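You operate a simulated robot arm through the tools that you are given. There is no shell and no other tool.

The job below is to be done with a simulated robot arm. You get a single attempt, and the scene is never put back.

Task
Shim the bearing to 0.05-0.10 mm end play and check it.
Fine: gauge it, slacken the cap knob, slide in one shim, tighten, gauge again.

Only the result counts: the job must be done as asked and must still hold three seconds after the hand-in. Knocking over, shifting, dropping, spilling or breaking anything else fails it. A push-on lid holds only when it is set on centred and level and pressed home; a screw cap is set on level and turned clockwise until tight.

Robot
A 6-joint arm with a two-finger parallel gripper, fixed in place. Base frame: the origin is at the foot of the arm, x ahead of it, y to its left, z up; the work surface is at about z = 928. Units: mm, rad, N and s.
With the tool pointing down near the work surface it reaches from about 220 to 660 mm from the base axis. Its first joint turns from -1.152 to 1.152 rad. Payload 2.9 kg.
The TCP is the grasp point between the finger pads, 30 mm short of the fingertips. In the tool frame z runs along the fingers and y along their closing line. The gripper opens to 110 mm. The fingers are 20 mm wide and 10 mm thick; the gripper's body (48 by 112 mm) begins 55 mm behind the TCP.
Orientation is that of the tool frame in the base frame, as a unit quaternion [w, x, y, z]. With the fingers straight down and closing along the base's y, the tool's x points along the base's -x, its y along +y and its z along -z.

Tools
- The arm moves only by the tool send_rows. Its argument "increments" is a list of rows, each a list of 6 numbers: the shift along the tool's x, y, z in units of 30 mm (1.0 is 30 mm), then the turn, a rotation vector about the tool's x, y, z in units of 8 degrees (1.0 is 8 degrees). In form: [[tx, ty, tz, rx, ry, rz], ...]. A call has 1 to 20 rows; each row shifts and turns the commanded pose from where the row before left it, along the tool's axes as they then stand. "jaw" is the finger opening in mm, from 0 to 110, set as the call begins (left out, the last holds). A call with a number of a shift or a turn outside -1 to 1 is refused whole. Rows are played at 5 a second. More than 50 mm and 0.15 rad between two rows, or a gripper value outside its range, and nothing of the call is played. Where a pose cannot be reached the arm comes as near as it can. A force on the tool above 40 N (or 10 N above the force at the start of the call, whichever is more), or a blocked arm, ends the call early, and 0.2 s more pass. The fingers move at their own pace (about 108 mm/s each) and stop on an object; they squeeze with about 29 N. The grip force told is the motor's: it shows also when the fingers shut on nothing. Time passes only in rows, and 0.2 s behind the last, so rows that do not move let the fingers close. The reply holds the time, the measured pose of the TCP, the force on the tool along the base axes, the opening and the grip force, in the units named above and with some noise, with the torque about the TCP (base axes, N m) and any sound that the robot's microphone picked up.
- Cameras (640 x 400 px; columns grow to the right, rows downward): "scene" is fixed at [77.8, 428.8, 1400.5]; the picture's right is [-0.77, -0.63, 0.00], its down [-0.26, 0.32, -0.91] and it looks along [0.58, -0.70, -0.41] (base axes); focal length 312 px, centre (320, 200). "wrist" rides on the gripper at [72, 17, -103] in the tool frame; the picture's right is [-0.23, 0.97, 0.00], its down [-0.76, -0.18, -0.62] and it looks along [-0.61, -0.14, 0.78] (tool axes); focal length 222 px, centre (320, 200). There is no depth. A picture from a camera that has moved, and an enlarged one, comes with that camera's place and axes in the base frame and with its lens.
- camera(camera): a new picture of that camera. It takes no simulated time.
- zoom(camera, box): a new picture of the part [left, top, right, bottom] of that camera's present view, enlarged. It takes no simulated time.
- job_done(): hands the job in; it is judged then, once.

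Nothing tells you positions but the pictures and the camera data. Unless the task says otherwise, let go and move clear before handing in.

The tools are called as name(argument=value, ...) on one line, values as JSON. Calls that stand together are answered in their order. send_rows: Moves the arm, as the interface text tells. Its arguments: {"type":"object","properties":{"increments":{"type":"array","items":{"type":"array","items":{"type":"number"}}},"jaw":{"type":"number"}},"required":["increments"]} The other tools are called the same way: camera (camera) takes a picture; zoom (camera, box) takes an enlarged picture of a part of a camera's view; job_done () hands the job in.

At the start:

```text
time: 0.0
tool_pos: [338.8, -187.4, 1303.2]
tcp_rot: [0.001, 0.0, 1.0, 0.0]
contact_force: [0.4, -0.4, 0.5]
ft_torque: [0.0, -0.01, 0.01]
width: 109.9
gripper_force: 0.1
```

scene: 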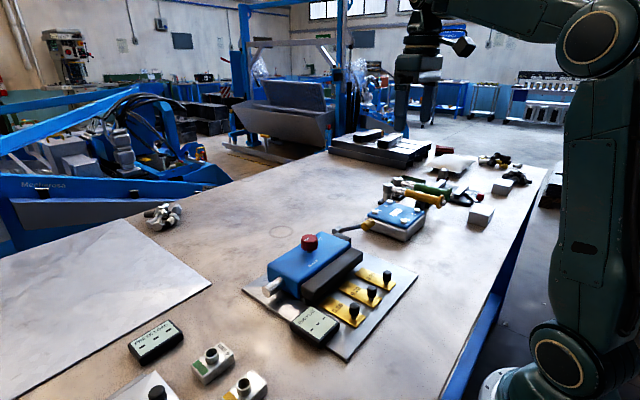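
wrist: 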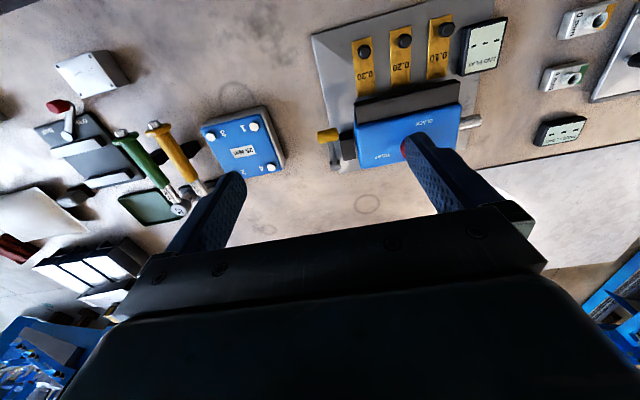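

I see a blue bearing housing with a red knob, three brass shims with black knobs, displays and button boxes on the bench. I'll take closer pictures first to understand the parts before moving anything.

zoom(camera="scene", box=[230, 220, 430, 370])

zoom(camera="scene", box=[110, 300, 290, 400])

zoom(camera="wrist", box=[300, 0, 520, 180])

zoom(camera="wrist", box=[480, 0, 640, 160])

zoom(camera="scene", box=[330, 130, 550, 260])

```text
2.67 times, centred on (330, 295) of scene
camera zoom: at [77.8, 428.8, 1400.5], right [-0.77, -0.63, 0.0], down [-0.26, 0.32, -0.91], along [0.58, -0.7, -0.41], focal length 832 px, centre (293, -53)
```

zoom: 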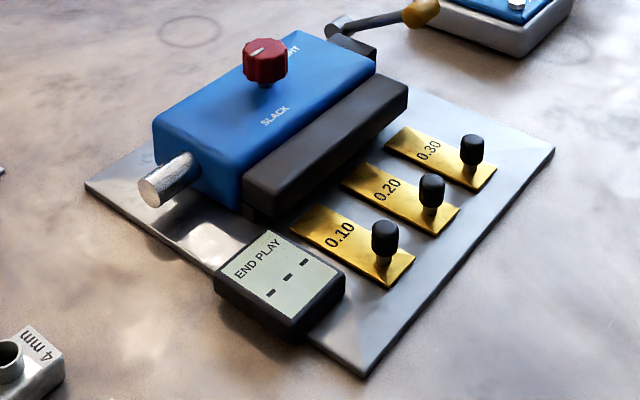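

```text
3.56 times, centred on (200, 350) of scene
camera zoom: at [77.8, 428.8, 1400.5], right [-0.77, -0.63, 0.0], down [-0.26, 0.32, -0.91], along [0.58, -0.7, -0.41], focal length 1109 px, centre (747, -333)
```

zoom: 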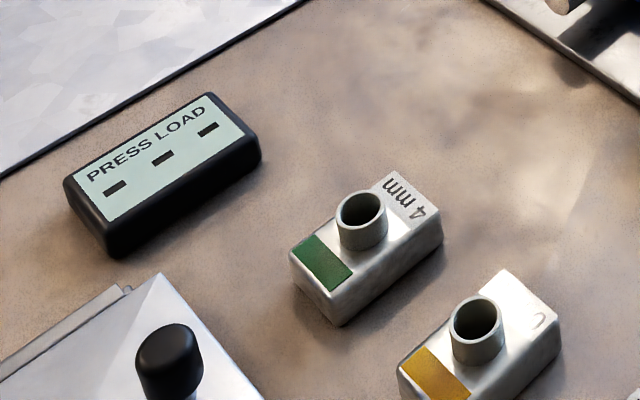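

```text
2.22 times, centred on (410, 90) of wrist
camera zoom: at [265.9, -170.7, 1407.5], right [0.23, 0.97, 0.0], down [0.76, -0.18, 0.62], along [0.61, -0.14, -0.78], focal length 494 px, centre (120, 444)
```

zoom: 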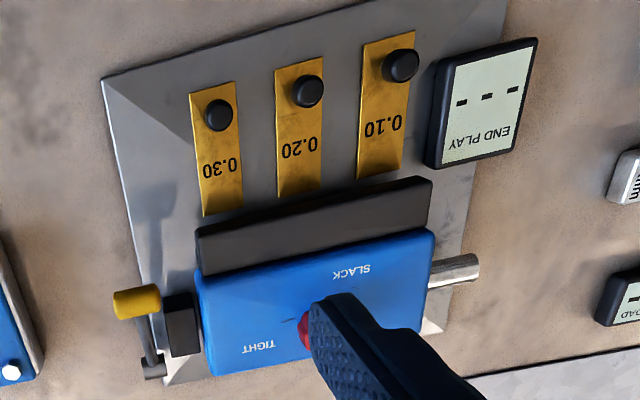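

```text
2.50 times, centred on (560, 80) of wrist
camera zoom: at [265.9, -170.7, 1407.5], right [0.23, 0.97, 0.0], down [0.76, -0.18, 0.62], along [0.61, -0.14, -0.78], focal length 555 px, centre (-280, 500)
```

zoom: 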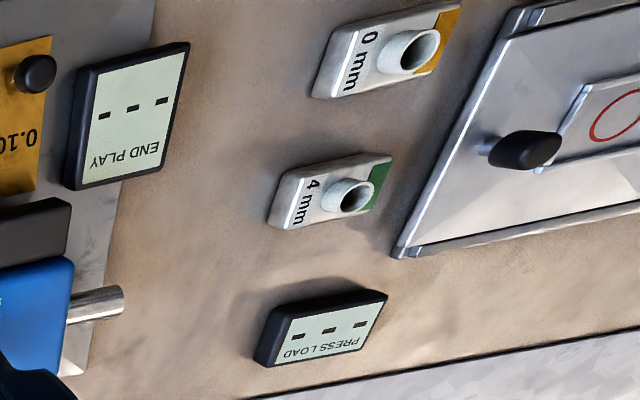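

```text
2.91 times, centred on (440, 195) of scene
camera zoom: at [77.8, 428.8, 1400.5], right [-0.77, -0.63, 0.0], down [-0.26, 0.32, -0.91], along [0.58, -0.7, -0.41], focal length 908 px, centre (-29, 214)
```

zoom: 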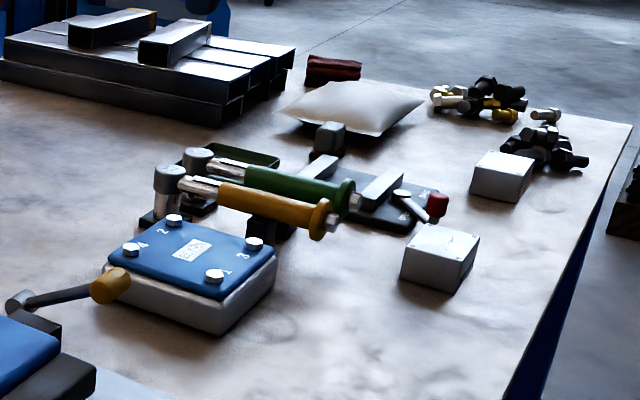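

The station has a gauge lever with a yellow knob at the far end of the blue housing, the cap knob on top, and three knobbed shims lying in front of the dark slot block. I'll zoom further on each part before moving.

zoom(camera="scene", box=[310, 215, 390, 265])

zoom(camera="scene", box=[250, 225, 340, 305])

zoom(camera="scene", box=[290, 250, 410, 350])

zoom(camera="wrist", box=[300, 90, 420, 180])

```text
8.00 times, centred on (350, 240) of scene
camera zoom: at [77.8, 428.8, 1400.5], right [-0.77, -0.63, 0.0], down [-0.26, 0.32, -0.91], along [0.58, -0.7, -0.41], focal length 2496 px, centre (80, -120)
```

zoom: 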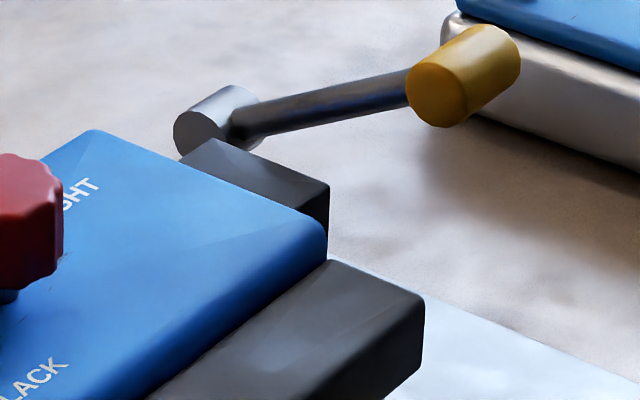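

```text
5.00 times, centred on (295, 265) of scene
camera zoom: at [77.8, 428.8, 1400.5], right [-0.77, -0.63, 0.0], down [-0.26, 0.32, -0.91], along [0.58, -0.7, -0.41], focal length 1560 px, centre (445, -125)
```

zoom: 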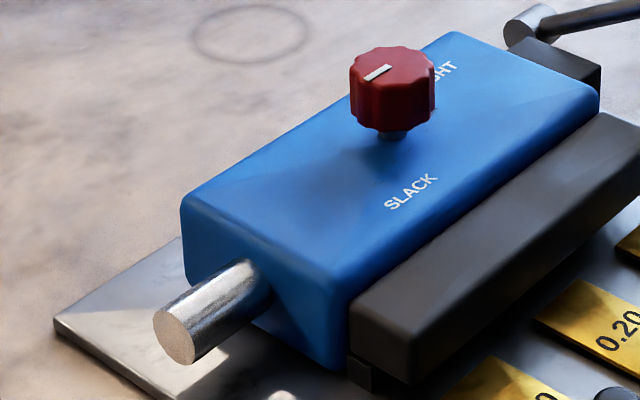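

```text
4.00 times, centred on (350, 300) of scene
camera zoom: at [77.8, 428.8, 1400.5], right [-0.77, -0.63, 0.0], down [-0.26, 0.32, -0.91], along [0.58, -0.7, -0.41], focal length 1248 px, centre (200, -200)
```

zoom: 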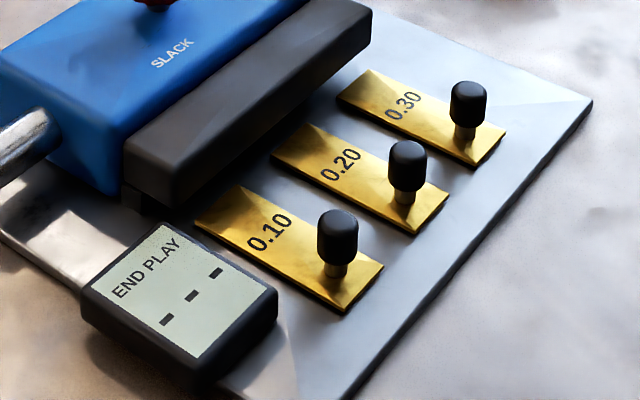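

```text
4.44 times, centred on (360, 135) of wrist
camera zoom: at [265.9, -170.7, 1407.5], right [0.23, 0.97, 0.0], down [0.76, -0.18, 0.62], along [0.61, -0.14, -0.78], focal length 987 px, centre (142, 489)
```

zoom: 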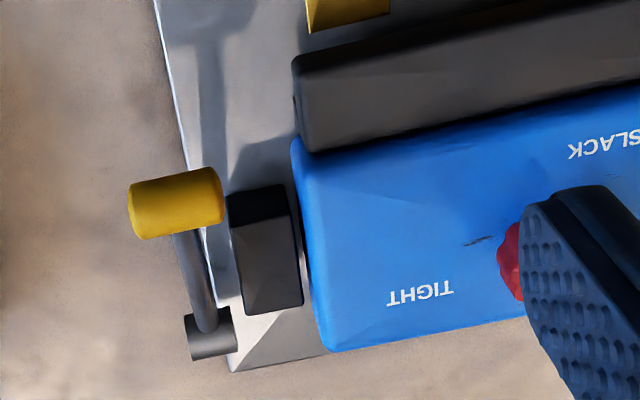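

The lever's yellow handle comes out near (429, -196, 1013) with its hub near (524, -190, 962), and the shim knobs sit at about x=320 with roughly 66 mm spacing in y. I'll move the arm to a closer viewpoint high above the station to fix the positions better.

send_rows(increments=[[-0.1, 0.89, 0.586, 0, 0, 0], [-0.1, 0.89, 0.586, 0, 0, 0], [-0.1, 0.89, 0.586, 0, 0, 0], [-0.1, 0.89, 0.586, 0, 0, 0], [-0.1, 0.89, 0.586, 0, 0, 0], [-0.1, 0.89, 0.586, 0, 0, 0], [-0.1, 0.89, 0.586, 0, 0, 0], [0, 0, 0, 0, 0, 0]], jaw=110)

camera(camera="wrist")

camera(camera="scene")

```text
time: 1.8
tool_pos: [359.4, -0.1, 1180.1]
tcp_rot: [0.0, 0.0, 1.0, -0.001]
contact_force: [0.0, -0.1, -0.2]
ft_torque: [-0.01, 0.03, 0.0]
width: 110.2
gripper_force: 0.0
```

```text
taken
camera wrist: at [286.2, 17.2, 1283.2], right [0.23, 0.97, 0.0], down [0.76, -0.18, 0.62], along [0.61, -0.14, -0.78], focal length 222 px, centre (320, 200)
```

wrist: 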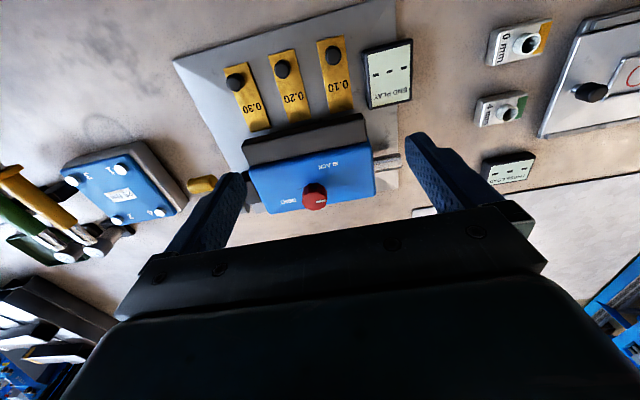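

```text
taken
```

scene: 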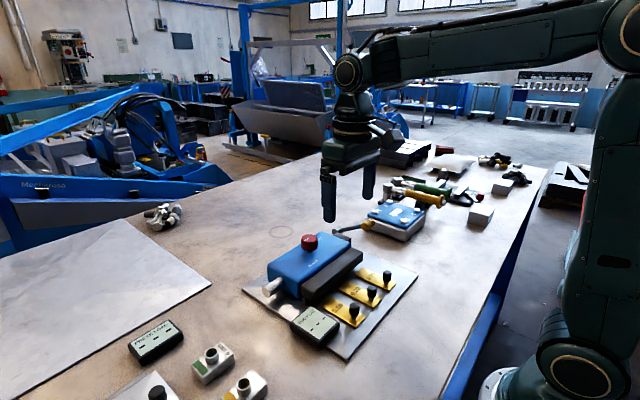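

zoom(camera="wrist", box=[220, 90, 420, 215])

zoom(camera="wrist", box=[200, 20, 420, 160])

```text
3.20 times, centred on (320, 152) of wrist
camera zoom: at [286.2, 17.2, 1283.2], right [0.23, 0.97, 0.0], down [0.76, -0.18, 0.62], along [0.61, -0.14, -0.78], focal length 711 px, centre (320, 352)
```

zoom: 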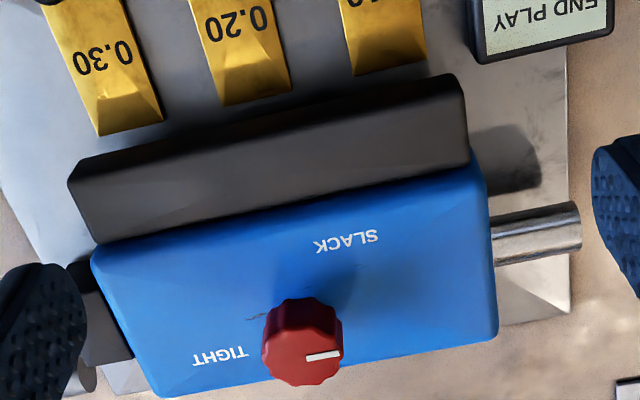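

```text
2.86 times, centred on (310, 90) of wrist
camera zoom: at [286.2, 17.2, 1283.2], right [0.23, 0.97, 0.0], down [0.76, -0.18, 0.62], along [0.61, -0.14, -0.78], focal length 635 px, centre (349, 514)
```

zoom: 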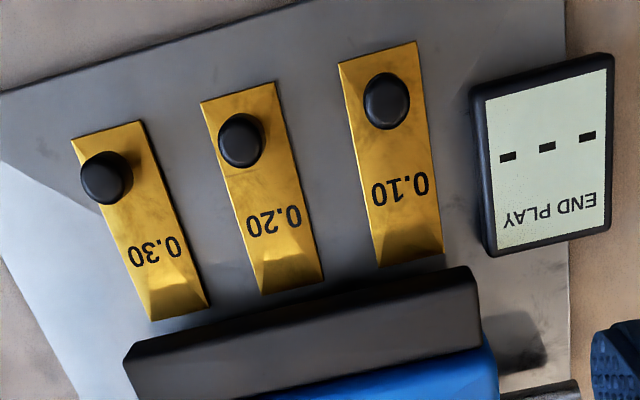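

The knob's pointer now aims toward +y, with TIGHT on its right/rear side and SLACK on its front/left side as seen from the base. I'll look at the lever closely before touching it.

send_rows(increments=[[-0.1, -0.944, 0.1, 0, 0, 0], [-0.1, -0.944, 0.1, 0, 0, 0], [-0.1, -0.944, 0.1, 0, 0, 0], [-0.1, -0.944, 0.1, 0, 0, 0], [-0.1, -0.944, 0.1, 0, 0, 0], [-0.1, -0.944, 0.1, 0, 0, 0], [0, 0, 0, 0, 0, 0]])

zoom(camera="wrist", box=[200, 60, 440, 210])

zoom(camera="scene", box=[310, 205, 410, 267])

```text
time: 3.4
tool_pos: [378.2, -171.4, 1162.2]
tcp_rot: [0.0, -0.001, 1.0, 0.0]
contact_force: [-0.3, -0.4, -0.8]
ft_torque: [-0.01, 0.03, 0.0]
width: 109.9
gripper_force: 0.1
```

```text
2.67 times, centred on (320, 135) of wrist
camera zoom: at [304.8, -154.0, 1267.2], right [0.23, 0.97, 0.0], down [0.76, -0.18, 0.62], along [0.61, -0.14, -0.78], focal length 592 px, centre (320, 373)
```

zoom: 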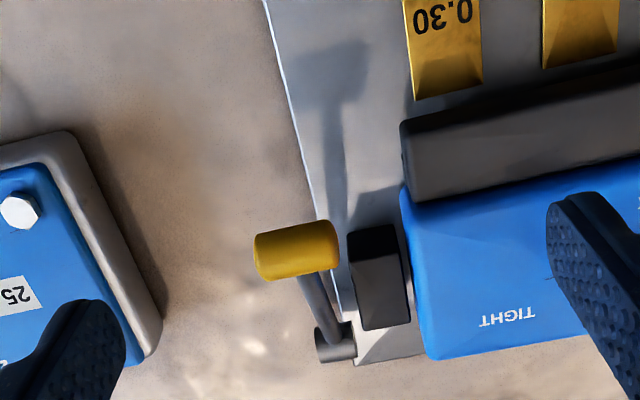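

```text
6.40 times, centred on (360, 236) of scene
camera zoom: at [77.8, 428.7, 1400.5], right [-0.77, -0.63, 0.0], down [-0.26, 0.32, -0.91], along [0.58, -0.7, -0.41], focal length 1997 px, centre (64, -30)
```

zoom: 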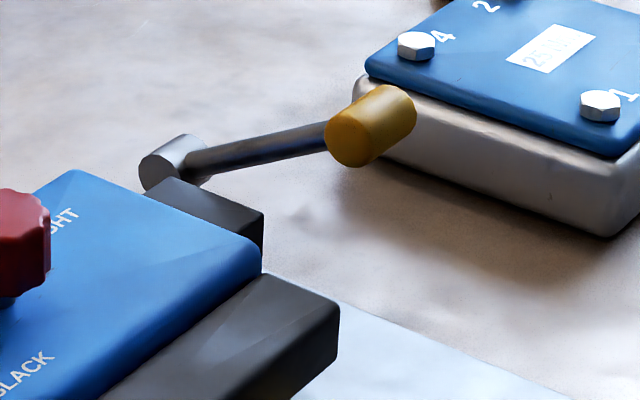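

The handle centre is at about (430, -194, 1014) and its hub at about (524, -194, 963), so the lever swings about an axis along y. I'll close the fingers and come over the handle, to press it down gently.

send_rows(increments=[[-0.417, -0.188, 0.767, 0, 0, 0], [-0.417, -0.188, 0.767, 0, 0, 0], [-0.417, -0.188, 0.767, 0, 0, 0], [-0.417, -0.188, 0.767, 0, 0, 0], [0, 0, 0, 0, 0, 0], [0, 0, 0, 0, 0, 0]], jaw=0)

camera(camera="wrist")

zoom(camera="scene", box=[280, 175, 440, 275])

```text
time: 4.8
tool_pos: [428.5, -194.0, 1070.9]
tcp_rot: [0.001, 0.001, 1.0, 0.0]
contact_force: [0.3, 0.4, -0.2]
ft_torque: [0.0, 0.01, -0.01]
width: 0.0
gripper_force: 28.8
```

```text
taken
camera wrist: at [355.2, -177.1, 1174.0], right [0.23, 0.97, 0.0], down [0.76, -0.18, 0.62], along [0.61, -0.14, -0.78], focal length 222 px, centre (320, 200)
```

wrist: 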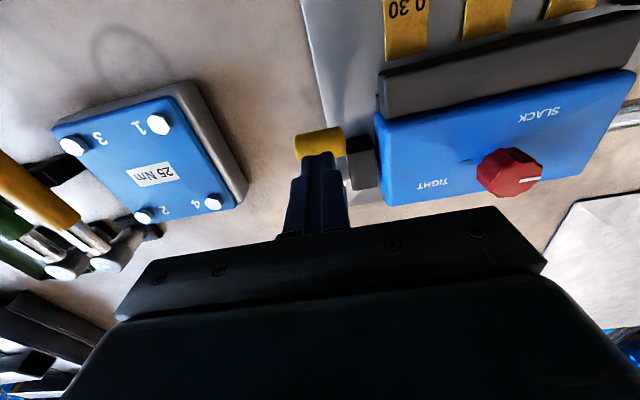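

```text
4.00 times, centred on (360, 225) of scene
camera zoom: at [77.8, 428.8, 1400.5], right [-0.77, -0.63, 0.0], down [-0.26, 0.32, -0.91], along [0.58, -0.7, -0.41], focal length 1248 px, centre (160, 100)
```

zoom: 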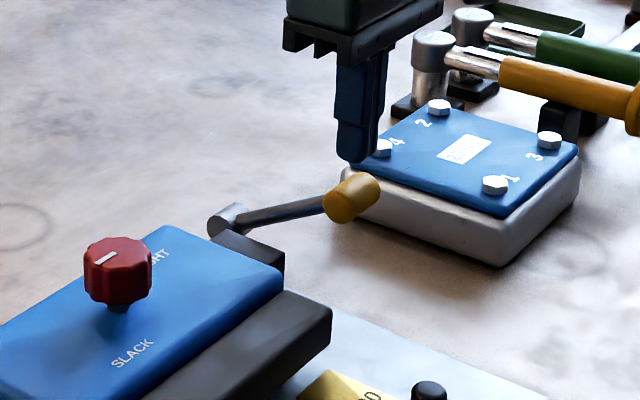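

The closed fingertips hover about 15 mm over the yellow handle. I'll press down gradually and watch force and display.

send_rows(increments=[[0, 0, 0.3, 0, 0, 0], [0, 0, 0.2, 0, 0, 0], [0, 0, 0.15, 0, 0, 0], [0, 0, 0.15, 0, 0, 0]])

zoom(camera="scene", box=[270, 175, 430, 345])

```text
time: 5.8
tool_pos: [429.5, -193.2, 1046.5]
tcp_rot: [0.0, 0.0, 1.0, 0.0]
contact_force: [-1.5, -1.0, 1.9]
ft_torque: [-0.01, 0.02, -0.03]
width: 0.0
gripper_force: 28.7
```

```text
2.35 times, centred on (350, 260) of scene
camera zoom: at [77.7, 428.7, 1400.5], right [-0.77, -0.63, 0.0], down [-0.26, 0.32, -0.91], along [0.58, -0.7, -0.41], focal length 734 px, centre (249, 59)
```

zoom: 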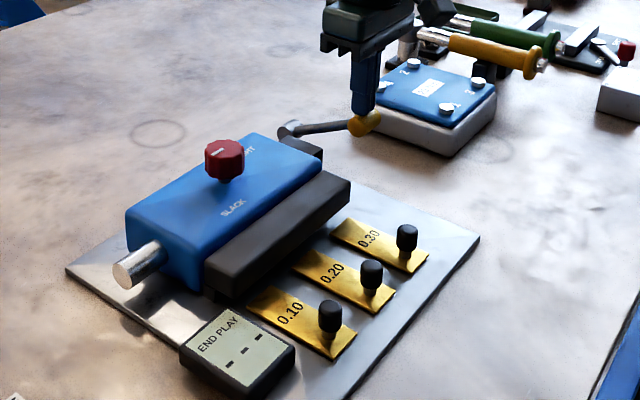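

The lever gives way with only about 2 N, so pressing down seems to be its direction. I continue downward in small steps.

send_rows(increments=[[0.02, 0, 0.2, 0, 0, 0], [0.02, 0, 0.2, 0, 0, 0], [0.02, 0, 0.2, 0, 0, 0], [0.02, 0, 0.2, 0, 0, 0]])

zoom(camera="scene", box=[270, 175, 430, 345])

```text
time: 6.8
tool_pos: [426.5, -193.5, 1023.0]
tcp_rot: [0.0, -0.001, 1.0, 0.0]
contact_force: [-1.6, 0.6, 2.3]
ft_torque: [0.04, 0.03, -0.04]
width: 0.2
gripper_force: 29.1
```

```text
2.35 times, centred on (350, 260) of scene
camera zoom: at [77.7, 428.8, 1400.5], right [-0.77, -0.63, 0.0], down [-0.26, 0.32, -0.91], along [0.58, -0.7, -0.41], focal length 734 px, centre (249, 59)
```

zoom: 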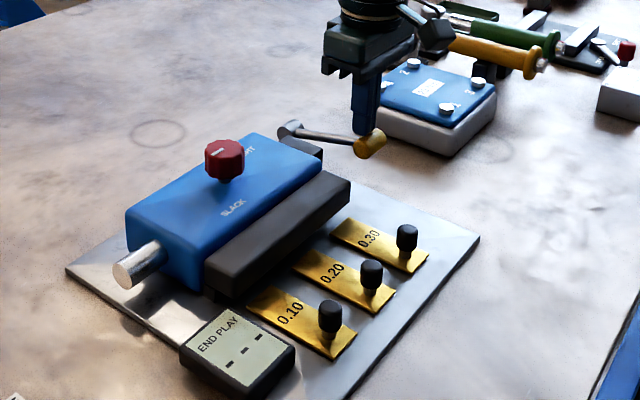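

The lever follows down and the display still shows dashes. I keep pressing, following the arc slightly toward the base.

send_rows(increments=[[0.1, 0, 0.2, 0, 0, 0], [0.1, 0, 0.2, 0, 0, 0], [0.0, 0, 0.2, 0, 0, 0]])

zoom(camera="scene", box=[270, 175, 430, 345])

```text
time: 7.6
tool_pos: [420.4, -192.8, 1008.2]
tcp_rot: [0.003, 0.0, 1.0, -0.001]
contact_force: [-8.5, 6.2, 37.3]
ft_torque: [0.14, 0.41, 0.0]
width: 0.0
gripper_force: 28.7
```

```text
2.35 times, centred on (350, 260) of scene
camera zoom: at [77.1, 429.1, 1400.4], right [-0.77, -0.63, 0.0], down [-0.26, 0.32, -0.91], along [0.58, -0.7, -0.41], focal length 734 px, centre (249, 59)
```

zoom: 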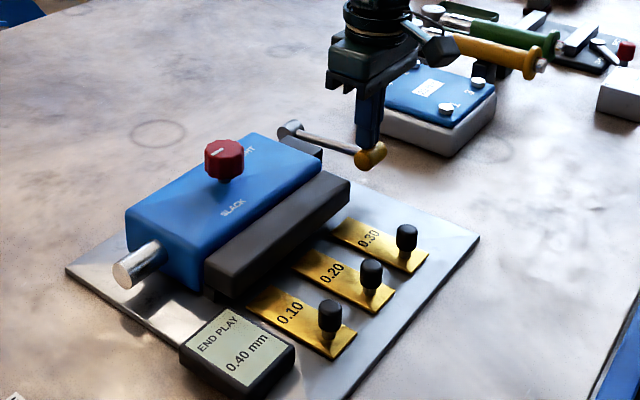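

The lever hit its stop and the gauge lit up with about 0.40 mm. I'll zoom on the display to read it exactly.

zoom(camera="scene", box=[285, 300, 345, 345])

```text
8.89 times, centred on (315, 322) of scene
camera zoom: at [77.1, 429.1, 1400.4], right [-0.77, -0.63, 0.0], down [-0.26, 0.32, -0.91], along [0.58, -0.7, -0.41], focal length 2773 px, centre (364, -889)
```

zoom: 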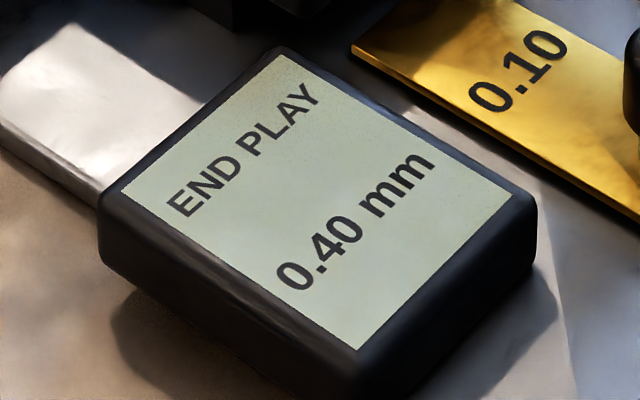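

The gauge reads 0.40 mm with no shim. I'll lift off the lever and see whether it springs back and whether the display holds.

send_rows(increments=[[0, 0, -0.3, 0, 0, 0], [0, 0, -0.5, 0, 0, 0], [0, 0, -0.8, 0, 0, 0], [0, 0, -1, 0, 0, 0], [0, 0, -1, 0, 0, 0], [0, 0, -0.5, 0, 0, 0]])

zoom(camera="scene", box=[270, 175, 430, 345])

```text
time: 9.0
tool_pos: [420.0, -193.5, 1128.2]
tcp_rot: [0.001, 0.0, 1.0, -0.001]
contact_force: [0.8, 0.5, 0.5]
ft_torque: [-0.03, 0.0, 0.01]
width: 0.1
gripper_force: 29.5
```

```text
2.35 times, centred on (350, 260) of scene
camera zoom: at [77.8, 428.8, 1400.5], right [-0.77, -0.63, 0.0], down [-0.26, 0.32, -0.91], along [0.58, -0.7, -0.41], focal length 734 px, centre (249, 59)
```

zoom: 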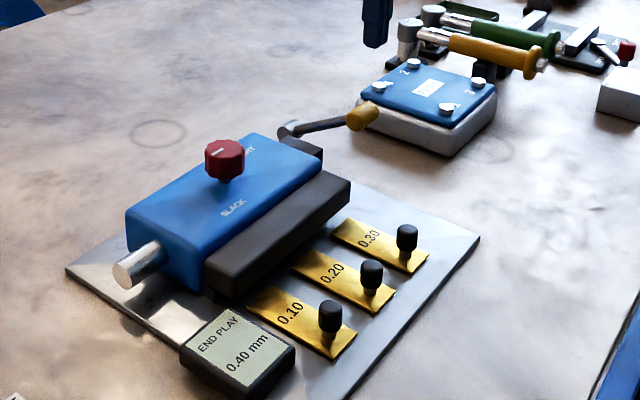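

The lever springs back and the reading of 0.40 mm stays displayed. Next I'll go over near the red knob with open jaws to locate its axis well.

send_rows(increments=[[-0.1, 0.864, -0.2, 0, 0, 0], [-0.1, 0.864, 0, 0, 0, 0], [-0.1, 0.864, 0, 0, 0, 0], [-0.1, 0.864, 0, 0, 0, 0], [-0.1, 0.864, 0, 0, 0, 0], [-0.1, 0.864, 0, 0, 0, 0], [0, 0, 0, 0, 0, 0]], jaw=80)

camera(camera="wrist")

zoom(camera="wrist", box=[240, 110, 400, 210])

zoom(camera="scene", box=[270, 215, 350, 265])

```text
time: 10.6
tool_pos: [438.0, -38.1, 1132.9]
tcp_rot: [0.0, 0.0, 1.0, 0.0]
contact_force: [0.5, 0.6, -0.1]
ft_torque: [0.02, 0.0, 0.03]
width: 80.2
gripper_force: 0.0
```

```text
taken
camera wrist: at [364.4, -20.4, 1237.2], right [0.23, 0.97, 0.0], down [0.76, -0.18, 0.62], along [0.61, -0.14, -0.78], focal length 222 px, centre (320, 200)
```

wrist: 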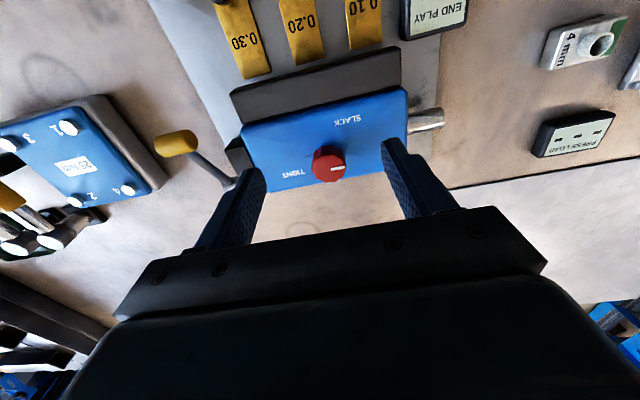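

```text
4.00 times, centred on (320, 160) of wrist
camera zoom: at [364.4, -20.4, 1237.2], right [0.23, 0.97, 0.0], down [0.76, -0.18, 0.62], along [0.61, -0.14, -0.78], focal length 888 px, centre (320, 360)
```

zoom: 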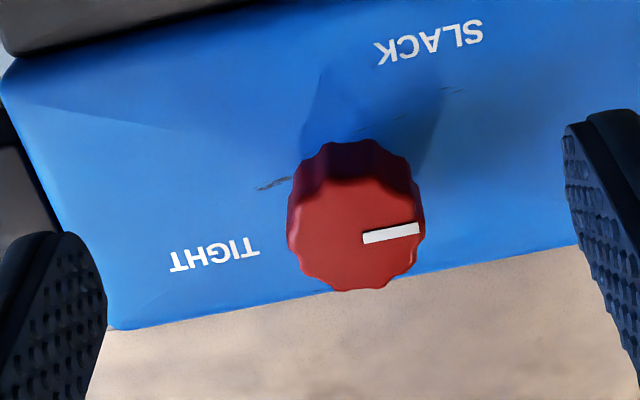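

```text
8.00 times, centred on (310, 240) of scene
camera zoom: at [77.8, 428.8, 1400.5], right [-0.77, -0.63, 0.0], down [-0.26, 0.32, -0.91], along [0.58, -0.7, -0.41], focal length 2496 px, centre (400, -120)
```

zoom: 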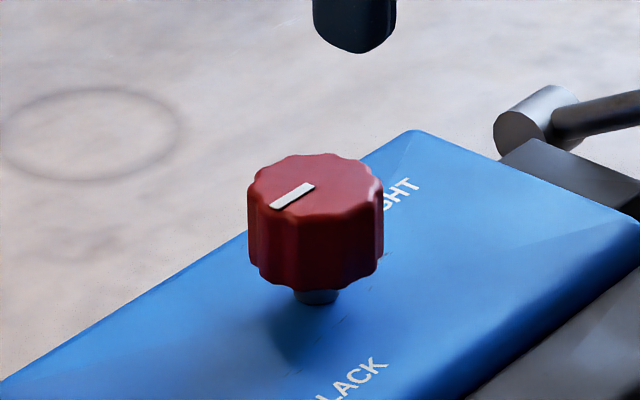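

The knob's axis comes out at about (494, -40), top at z≈1020 and Ø≈38, pointer exactly along +y. I'll check the faint marks on the housing around the knob before gripping it.

zoom(camera="wrist", box=[275, 105, 375, 190])

zoom(camera="scene", box=[300, 230, 340, 270])

```text
4.71 times, centred on (325, 148) of wrist
camera zoom: at [364.4, -20.4, 1237.2], right [0.23, 0.97, 0.0], down [0.76, -0.18, 0.62], along [0.61, -0.14, -0.78], focal length 1045 px, centre (296, 447)
```

zoom: 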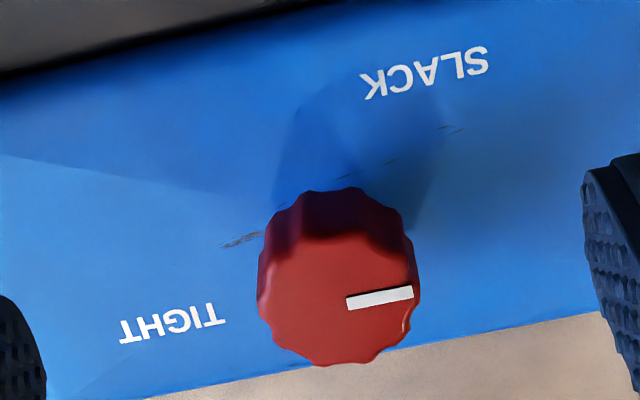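

```text
10.00 times, centred on (320, 250) of scene
camera zoom: at [77.8, 428.8, 1400.5], right [-0.77, -0.63, 0.0], down [-0.26, 0.32, -0.91], along [0.58, -0.7, -0.41], focal length 3120 px, centre (320, -300)
```

zoom: 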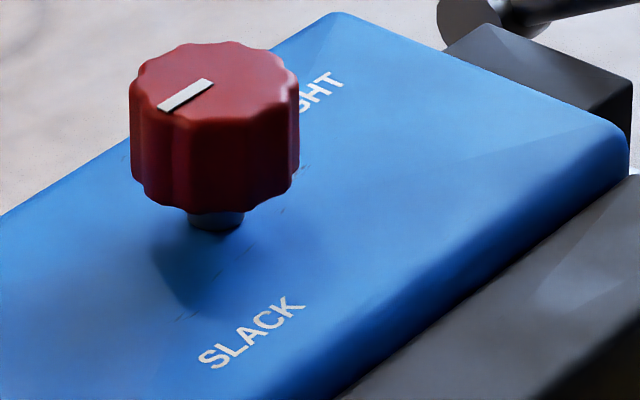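

Only the labels matter here; I'll move directly over the knob axis with the jaws at 60 mm, then check the alignment before descending.

send_rows(increments=[[-0.622, -0.024, 0.587, 0, 0, 0], [-0.622, -0.024, 0.587, 0, 0, 0], [-0.622, -0.024, 0.587, 0, 0, 0], [0, 0, 0.3, 0, 0, 0], [0, 0, 0, 0, 0, 0]], jaw=60)

zoom(camera="wrist", box=[200, 60, 440, 210])

zoom(camera="scene", box=[250, 195, 370, 270])

```text
time: 11.8
tool_pos: [493.2, -39.7, 1071.3]
tcp_rot: [0.001, -0.001, 1.0, 0.0]
contact_force: [-0.2, -0.4, 0.0]
ft_torque: [-0.01, -0.02, -0.02]
width: 60.2
gripper_force: 0.1
```

```text
2.67 times, centred on (320, 135) of wrist
camera zoom: at [420.8, -22.5, 1175.4], right [0.23, 0.97, 0.0], down [0.76, -0.18, 0.62], along [0.61, -0.14, -0.78], focal length 592 px, centre (320, 373)
```

zoom: 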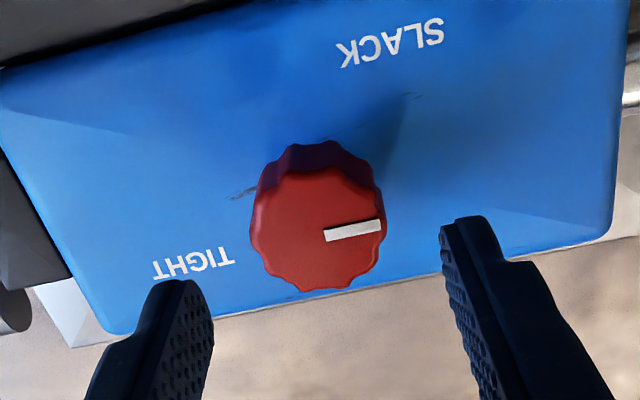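

```text
5.33 times, centred on (310, 232) of scene
camera zoom: at [77.8, 428.8, 1400.5], right [-0.77, -0.63, 0.0], down [-0.26, 0.32, -0.91], along [0.58, -0.7, -0.41], focal length 1664 px, centre (373, 27)
```

zoom: 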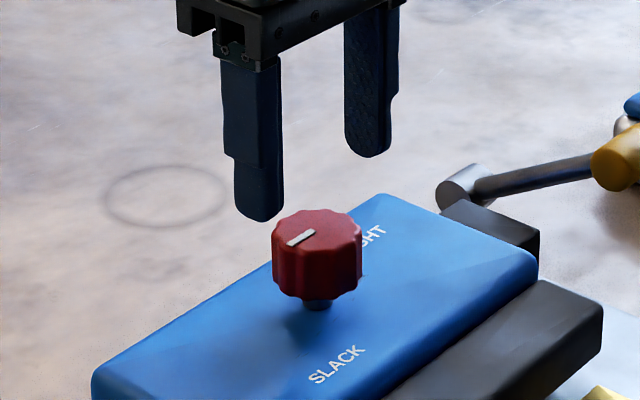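

The knob sits centred between the fingers at about (492.5, -40.3). I'll descend around it to z≈1020 (fingertips about 7 mm above the housing) with tiny offsets.

send_rows(increments=[[0.02, -0.02, 0.6, 0, 0, 0], [0, 0, 0.6, 0, 0, 0], [0, 0, 0.5, 0, 0, 0], [0, 0, 0, 0, 0, 0]])

zoom(camera="wrist", box=[200, 60, 440, 210])

zoom(camera="scene", box=[250, 195, 370, 270])

```text
time: 12.8
tool_pos: [493.0, -40.7, 1020.8]
tcp_rot: [0.0, -0.001, 1.0, 0.0]
contact_force: [-0.5, -0.7, 0.5]
ft_torque: [-0.03, 0.01, -0.01]
width: 60.1
gripper_force: 0.1
```

```text
2.67 times, centred on (320, 135) of wrist
camera zoom: at [419.9, -23.5, 1124.4], right [0.23, 0.97, 0.0], down [0.76, -0.18, 0.62], along [0.61, -0.14, -0.78], focal length 592 px, centre (320, 373)
```

zoom: 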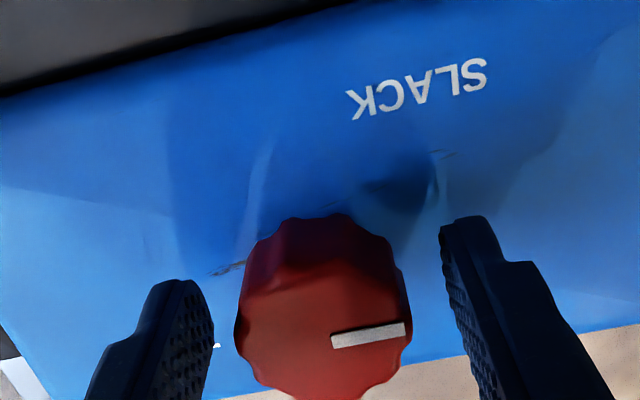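

```text
5.33 times, centred on (310, 232) of scene
camera zoom: at [77.8, 428.8, 1400.5], right [-0.77, -0.63, 0.0], down [-0.26, 0.32, -0.91], along [0.58, -0.7, -0.41], focal length 1664 px, centre (373, 27)
```

zoom: 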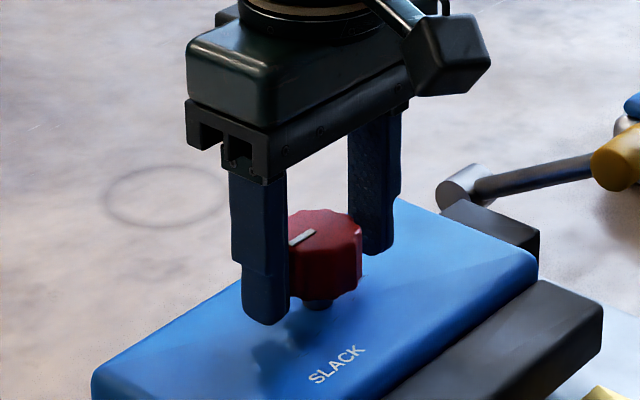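

The fingers straddle the knob with clearance on both sides. I'll close on it and watch the side force.

send_rows(increments=[[0, 0, 0, 0, 0, 0], [0, 0, 0, 0, 0, 0], [0, 0, 0, 0, 0, 0]], jaw=0)

```text
time: 13.6
tool_pos: [493.9, -39.9, 1021.6]
tcp_rot: [0.001, 0.0, 1.0, 0.0]
contact_force: [-1.1, 4.2, -3.2]
ft_torque: [0.01, -0.54, 0.0]
width: 38.9
gripper_force: 44.8
```

The grip holds the 38.9 mm knob well centred. I'll feel it with a small clockwise turn of 3° to learn whether it is already tight.

send_rows(increments=[[0, 0, 0, 0, 0, 0.2], [0, 0, 0, 0, 0, 0.2]])

zoom(camera="wrist", box=[200, 60, 440, 210])

```text
time: 14.2
tool_pos: [493.3, -40.8, 1020.3]
tcp_rot: [0.001, 0.028, 1.0, 0.0]
contact_force: [-0.5, 6.1, -4.9]
ft_torque: [0.02, -0.55, 0.05]
width: 38.7
gripper_force: 45.3
```

```text
2.67 times, centred on (320, 135) of wrist
camera zoom: at [421.0, -19.0, 1124.4], right [0.28, 0.96, 0.0], down [0.75, -0.22, 0.62], along [0.6, -0.17, -0.78], focal length 592 px, centre (320, 373)
```

zoom: 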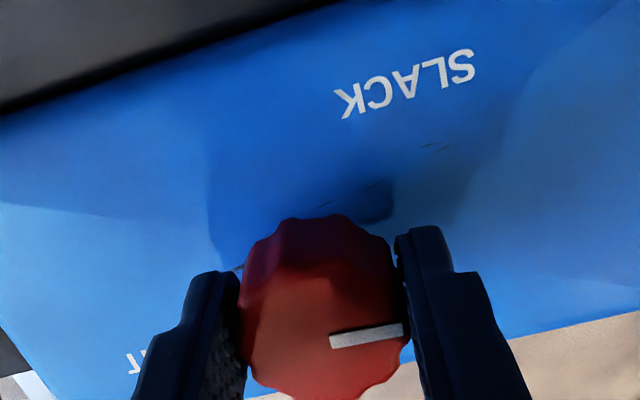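

The tool turned 3° clockwise with almost no torque (0.05 Nm). I'll check in the scene view whether the knob turned along or the pads slipped.

zoom(camera="scene", box=[270, 215, 350, 265])

zoom(camera="scene", box=[285, 300, 345, 345])

```text
8.00 times, centred on (310, 240) of scene
camera zoom: at [77.9, 428.9, 1400.4], right [-0.77, -0.63, 0.0], down [-0.26, 0.32, -0.91], along [0.58, -0.7, -0.41], focal length 2496 px, centre (400, -120)
```

zoom: 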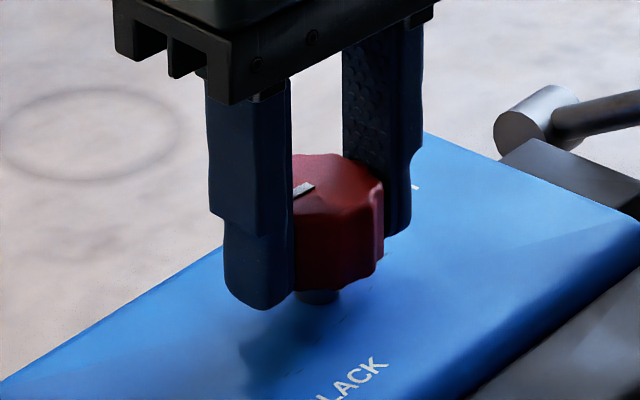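

```text
8.89 times, centred on (315, 322) of scene
camera zoom: at [77.9, 428.9, 1400.4], right [-0.77, -0.63, 0.0], down [-0.26, 0.32, -0.91], along [0.58, -0.7, -0.41], focal length 2773 px, centre (364, -889)
```

zoom: 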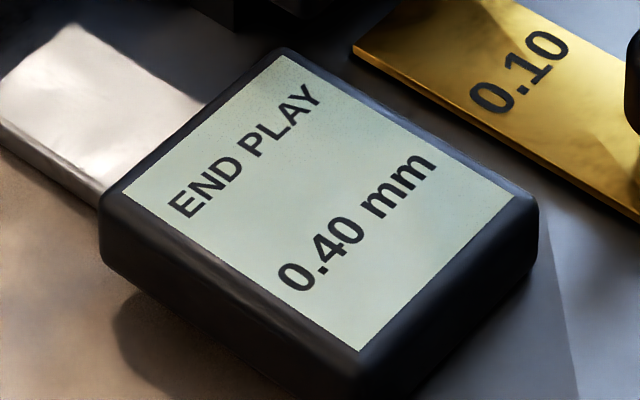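

It isn't clear from the picture, so I'll turn a little further clockwise in small steps and watch for torque build-up.

send_rows(increments=[[0, 0, 0, 0, 0, 0.4], [0, 0, 0, 0, 0, 0.4]])

zoom(camera="wrist", box=[200, 60, 440, 210])

zoom(camera="scene", box=[270, 215, 350, 265])

```text
time: 14.8
tool_pos: [494.2, -39.7, 1020.7]
tcp_rot: [0.0, 0.083, 0.997, 0.0]
contact_force: [-1.6, 2.8, -6.8]
ft_torque: [0.05, -0.01, 1.26]
width: 39.1
gripper_force: 44.6
```

```text
2.67 times, centred on (320, 135) of wrist
camera zoom: at [423.8, -11.3, 1124.6], right [0.38, 0.92, 0.0], down [0.72, -0.3, 0.62], along [0.57, -0.24, -0.78], focal length 592 px, centre (320, 373)
```

zoom: 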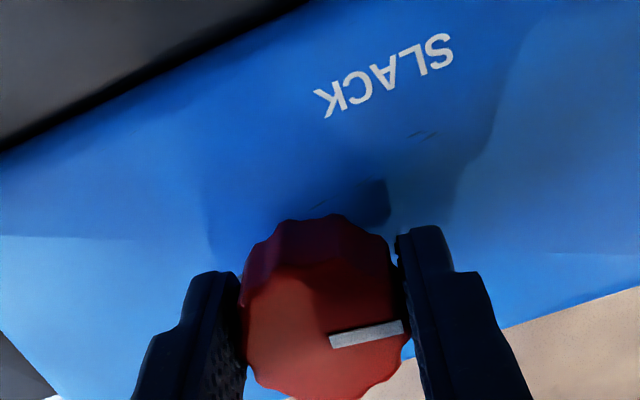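

```text
8.00 times, centred on (310, 240) of scene
camera zoom: at [77.9, 428.8, 1400.4], right [-0.77, -0.63, 0.0], down [-0.26, 0.32, -0.91], along [0.58, -0.7, -0.41], focal length 2496 px, centre (400, -120)
```

zoom: 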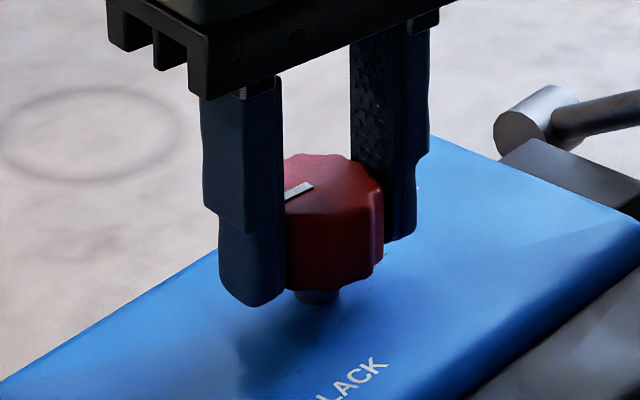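

Torque rises to 1.26 Nm, so clockwise is blocked: the knob was already tight and the 0.40 mm reading is valid. That calls for the 0.30 shim (0.40 − 0.30 = 0.10). Now I'll slacken counter-clockwise in steps.

send_rows(increments=[[0, 0, 0, 0, 0, -0.6], [0, 0, 0, 0, 0, -0.8], [0, 0, 0, 0, 0, -0.8], [0, 0, 0, 0, 0, -0.8], [0, 0, 0, 0, 0, -0.8]])

zoom(camera="wrist", box=[200, 60, 440, 210])

zoom(camera="scene", box=[270, 215, 350, 265])

```text
time: 16.0
tool_pos: [493.7, -41.2, 1019.8]
tcp_rot: [0.001, -0.181, 0.983, -0.001]
contact_force: [-5.9, 2.4, -2.3]
ft_torque: [-0.51, 0.86, 0.0]
width: 38.8
gripper_force: 44.6
```

```text
2.67 times, centred on (320, 135) of wrist
camera zoom: at [418.7, -50.6, 1124.6], right [-0.13, 0.99, 0.0], down [0.78, 0.11, 0.62], along [0.62, 0.08, -0.78], focal length 592 px, centre (320, 373)
```

zoom: 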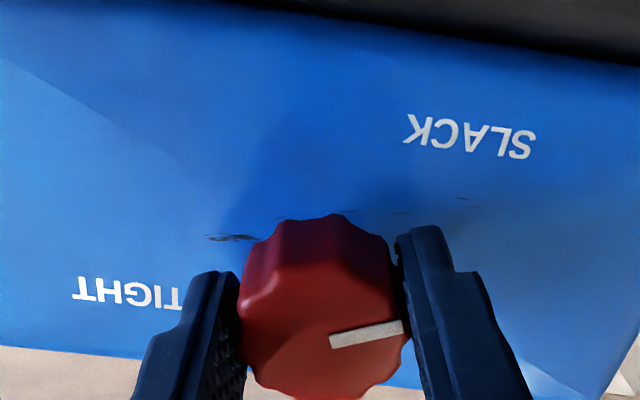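

```text
8.00 times, centred on (310, 240) of scene
camera zoom: at [77.7, 428.8, 1400.4], right [-0.77, -0.63, 0.0], down [-0.26, 0.32, -0.91], along [0.58, -0.7, -0.41], focal length 2496 px, centre (400, -120)
```

zoom: 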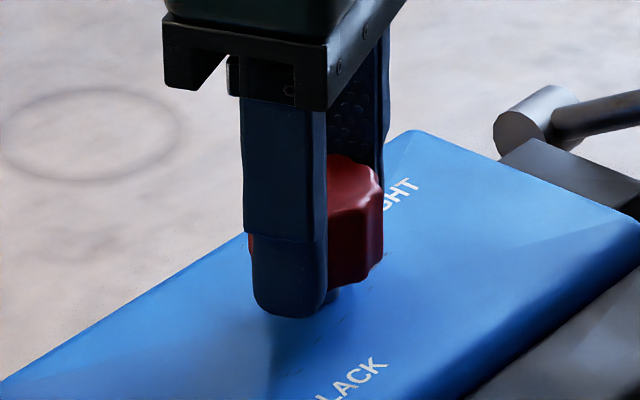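

The knob now turns freely with the gripper counter-clockwise. I continue slackening while watching for the other stop.

send_rows(increments=[[0, 0, 0, 0, 0, -0.8], [0, 0, 0, 0, 0, -0.8], [0, 0, 0, 0, 0, -0.8], [0, 0, 0, 0, 0, -0.8], [0, 0, 0, 0, 0, -0.8]])

zoom(camera="wrist", box=[200, 60, 440, 210])

zoom(camera="scene", box=[240, 215, 400, 345])

```text
time: 17.2
tool_pos: [494.6, -41.8, 1020.3]
tcp_rot: [0.001, -0.445, 0.895, 0.0]
contact_force: [-1.8, -9.9, -8.0]
ft_torque: [-0.26, 0.46, 0.0]
width: 39.0
gripper_force: 45.0
```

```text
2.67 times, centred on (320, 135) of wrist
camera zoom: at [435.5, -88.7, 1124.5], right [-0.64, 0.77, 0.0], down [0.6, 0.5, 0.62], along [0.48, 0.4, -0.78], focal length 592 px, centre (320, 373)
```

zoom: 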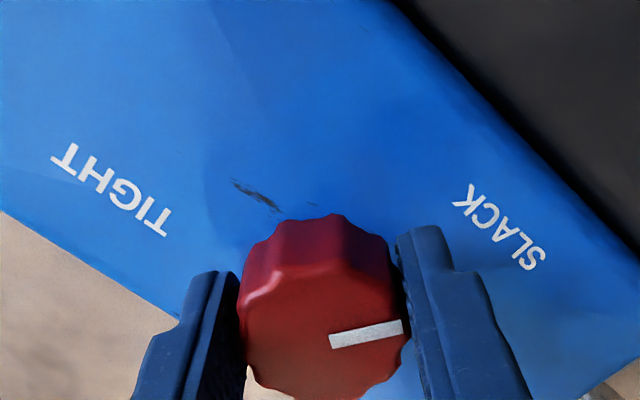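

```text
3.08 times, centred on (320, 280) of scene
camera zoom: at [77.9, 428.5, 1400.6], right [-0.77, -0.63, 0.0], down [-0.26, 0.32, -0.91], along [0.58, -0.7, -0.41], focal length 960 px, centre (320, -46)
```

zoom: 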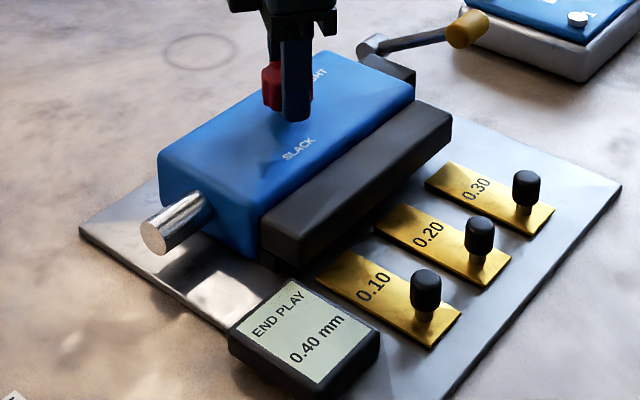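

The pointer now heads toward the SLACK label with no resistance. I continue on to find its stop.

send_rows(increments=[[0, 0, 0, 0, 0, -0.8], [0, 0, 0, 0, 0, -0.8], [0, 0, 0, 0, 0, -0.8]])

zoom(camera="wrist", box=[200, 60, 440, 210])

```text
time: 18.0
tool_pos: [493.7, -40.4, 1020.1]
tcp_rot: [0.001, -0.587, 0.809, 0.0]
contact_force: [6.7, -18.6, -11.6]
ft_torque: [0.05, 0.3, 0.01]
width: 39.2
gripper_force: 44.5
```

```text
2.67 times, centred on (320, 135) of wrist
camera zoom: at [454.5, -105.0, 1124.5], right [-0.86, 0.52, 0.0], down [0.4, 0.67, 0.62], along [0.32, 0.53, -0.78], focal length 592 px, centre (320, 373)
```

zoom: 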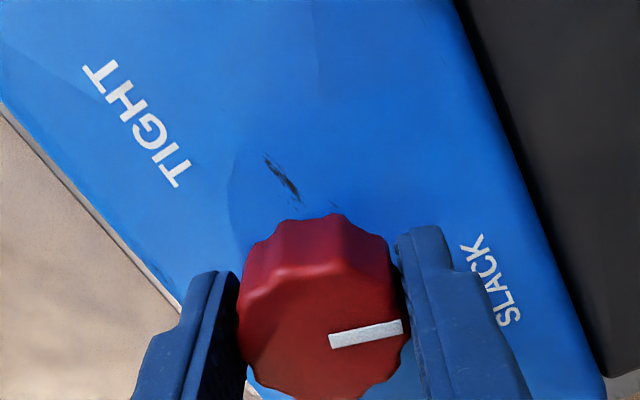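

Side forces have grown a bit from a small eccentricity, so I'll shift about 1 mm to relieve them while turning further counter-clockwise.

send_rows(increments=[[0.035, -0.02, 0.03, 0, 0, 0], [0, 0, 0, 0, 0, -0.5], [0, 0, 0, 0, 0, -0.5], [0, 0, 0, 0, 0, -0.5]])

zoom(camera="wrist", box=[200, 60, 440, 210])

```text
time: 19.0
tool_pos: [495.3, -41.5, 1020.3]
tcp_rot: [0.001, -0.67, 0.742, -0.001]
contact_force: [9.9, -11.9, 4.5]
ft_torque: [0.7, 0.37, -0.01]
width: 39.2
gripper_force: 44.9
```

```text
2.67 times, centred on (320, 135) of wrist
camera zoom: at [469.0, -111.9, 1124.4], right [-0.95, 0.33, 0.0], down [0.25, 0.74, 0.62], along [0.21, 0.59, -0.78], focal length 592 px, centre (320, 373)
```

zoom: 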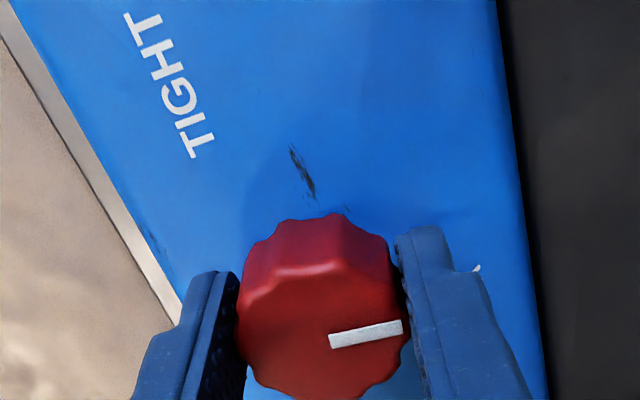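

The knob keeps following freely and is now a quarter turn slack with no stop yet. I'll relieve the side load and turn on a little more to see whether there is a stop.

send_rows(increments=[[0.025, -0.026, 0, 0, 0, 0], [0, 0, 0, 0, 0, -0.6], [0, 0, 0, 0, 0, -0.6], [0, 0, 0, 0, 0, -0.6]])

zoom(camera="wrist", box=[200, 60, 440, 210])

zoom(camera="scene", box=[240, 215, 400, 345])

```text
time: 20.0
tool_pos: [496.5, -43.1, 1020.9]
tcp_rot: [-0.001, 0.757, -0.654, 0.001]
contact_force: [8.7, -1.1, 12.2]
ft_torque: [0.23, 0.18, -1.22]
width: 39.4
gripper_force: 45.7
```

```text
2.67 times, centred on (320, 135) of wrist
camera zoom: at [487.7, -116.8, 1124.3], right [-1.0, 0.08, 0.0], down [0.06, 0.78, 0.62], along [0.05, 0.62, -0.78], focal length 592 px, centre (320, 373)
```

zoom: 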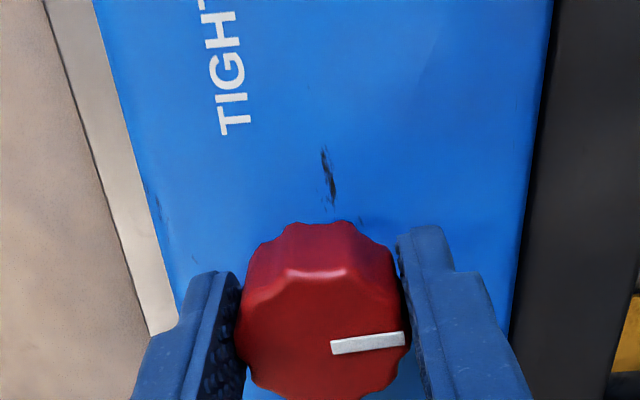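

```text
3.08 times, centred on (320, 280) of scene
camera zoom: at [77.9, 428.7, 1400.5], right [-0.77, -0.63, 0.0], down [-0.26, 0.32, -0.91], along [0.58, -0.7, -0.41], focal length 960 px, centre (320, -46)
```

zoom: 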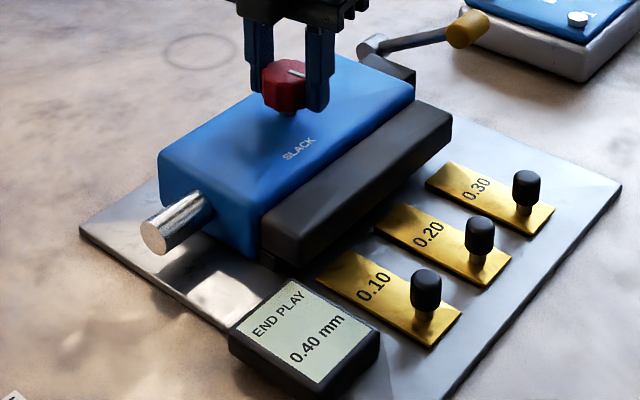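

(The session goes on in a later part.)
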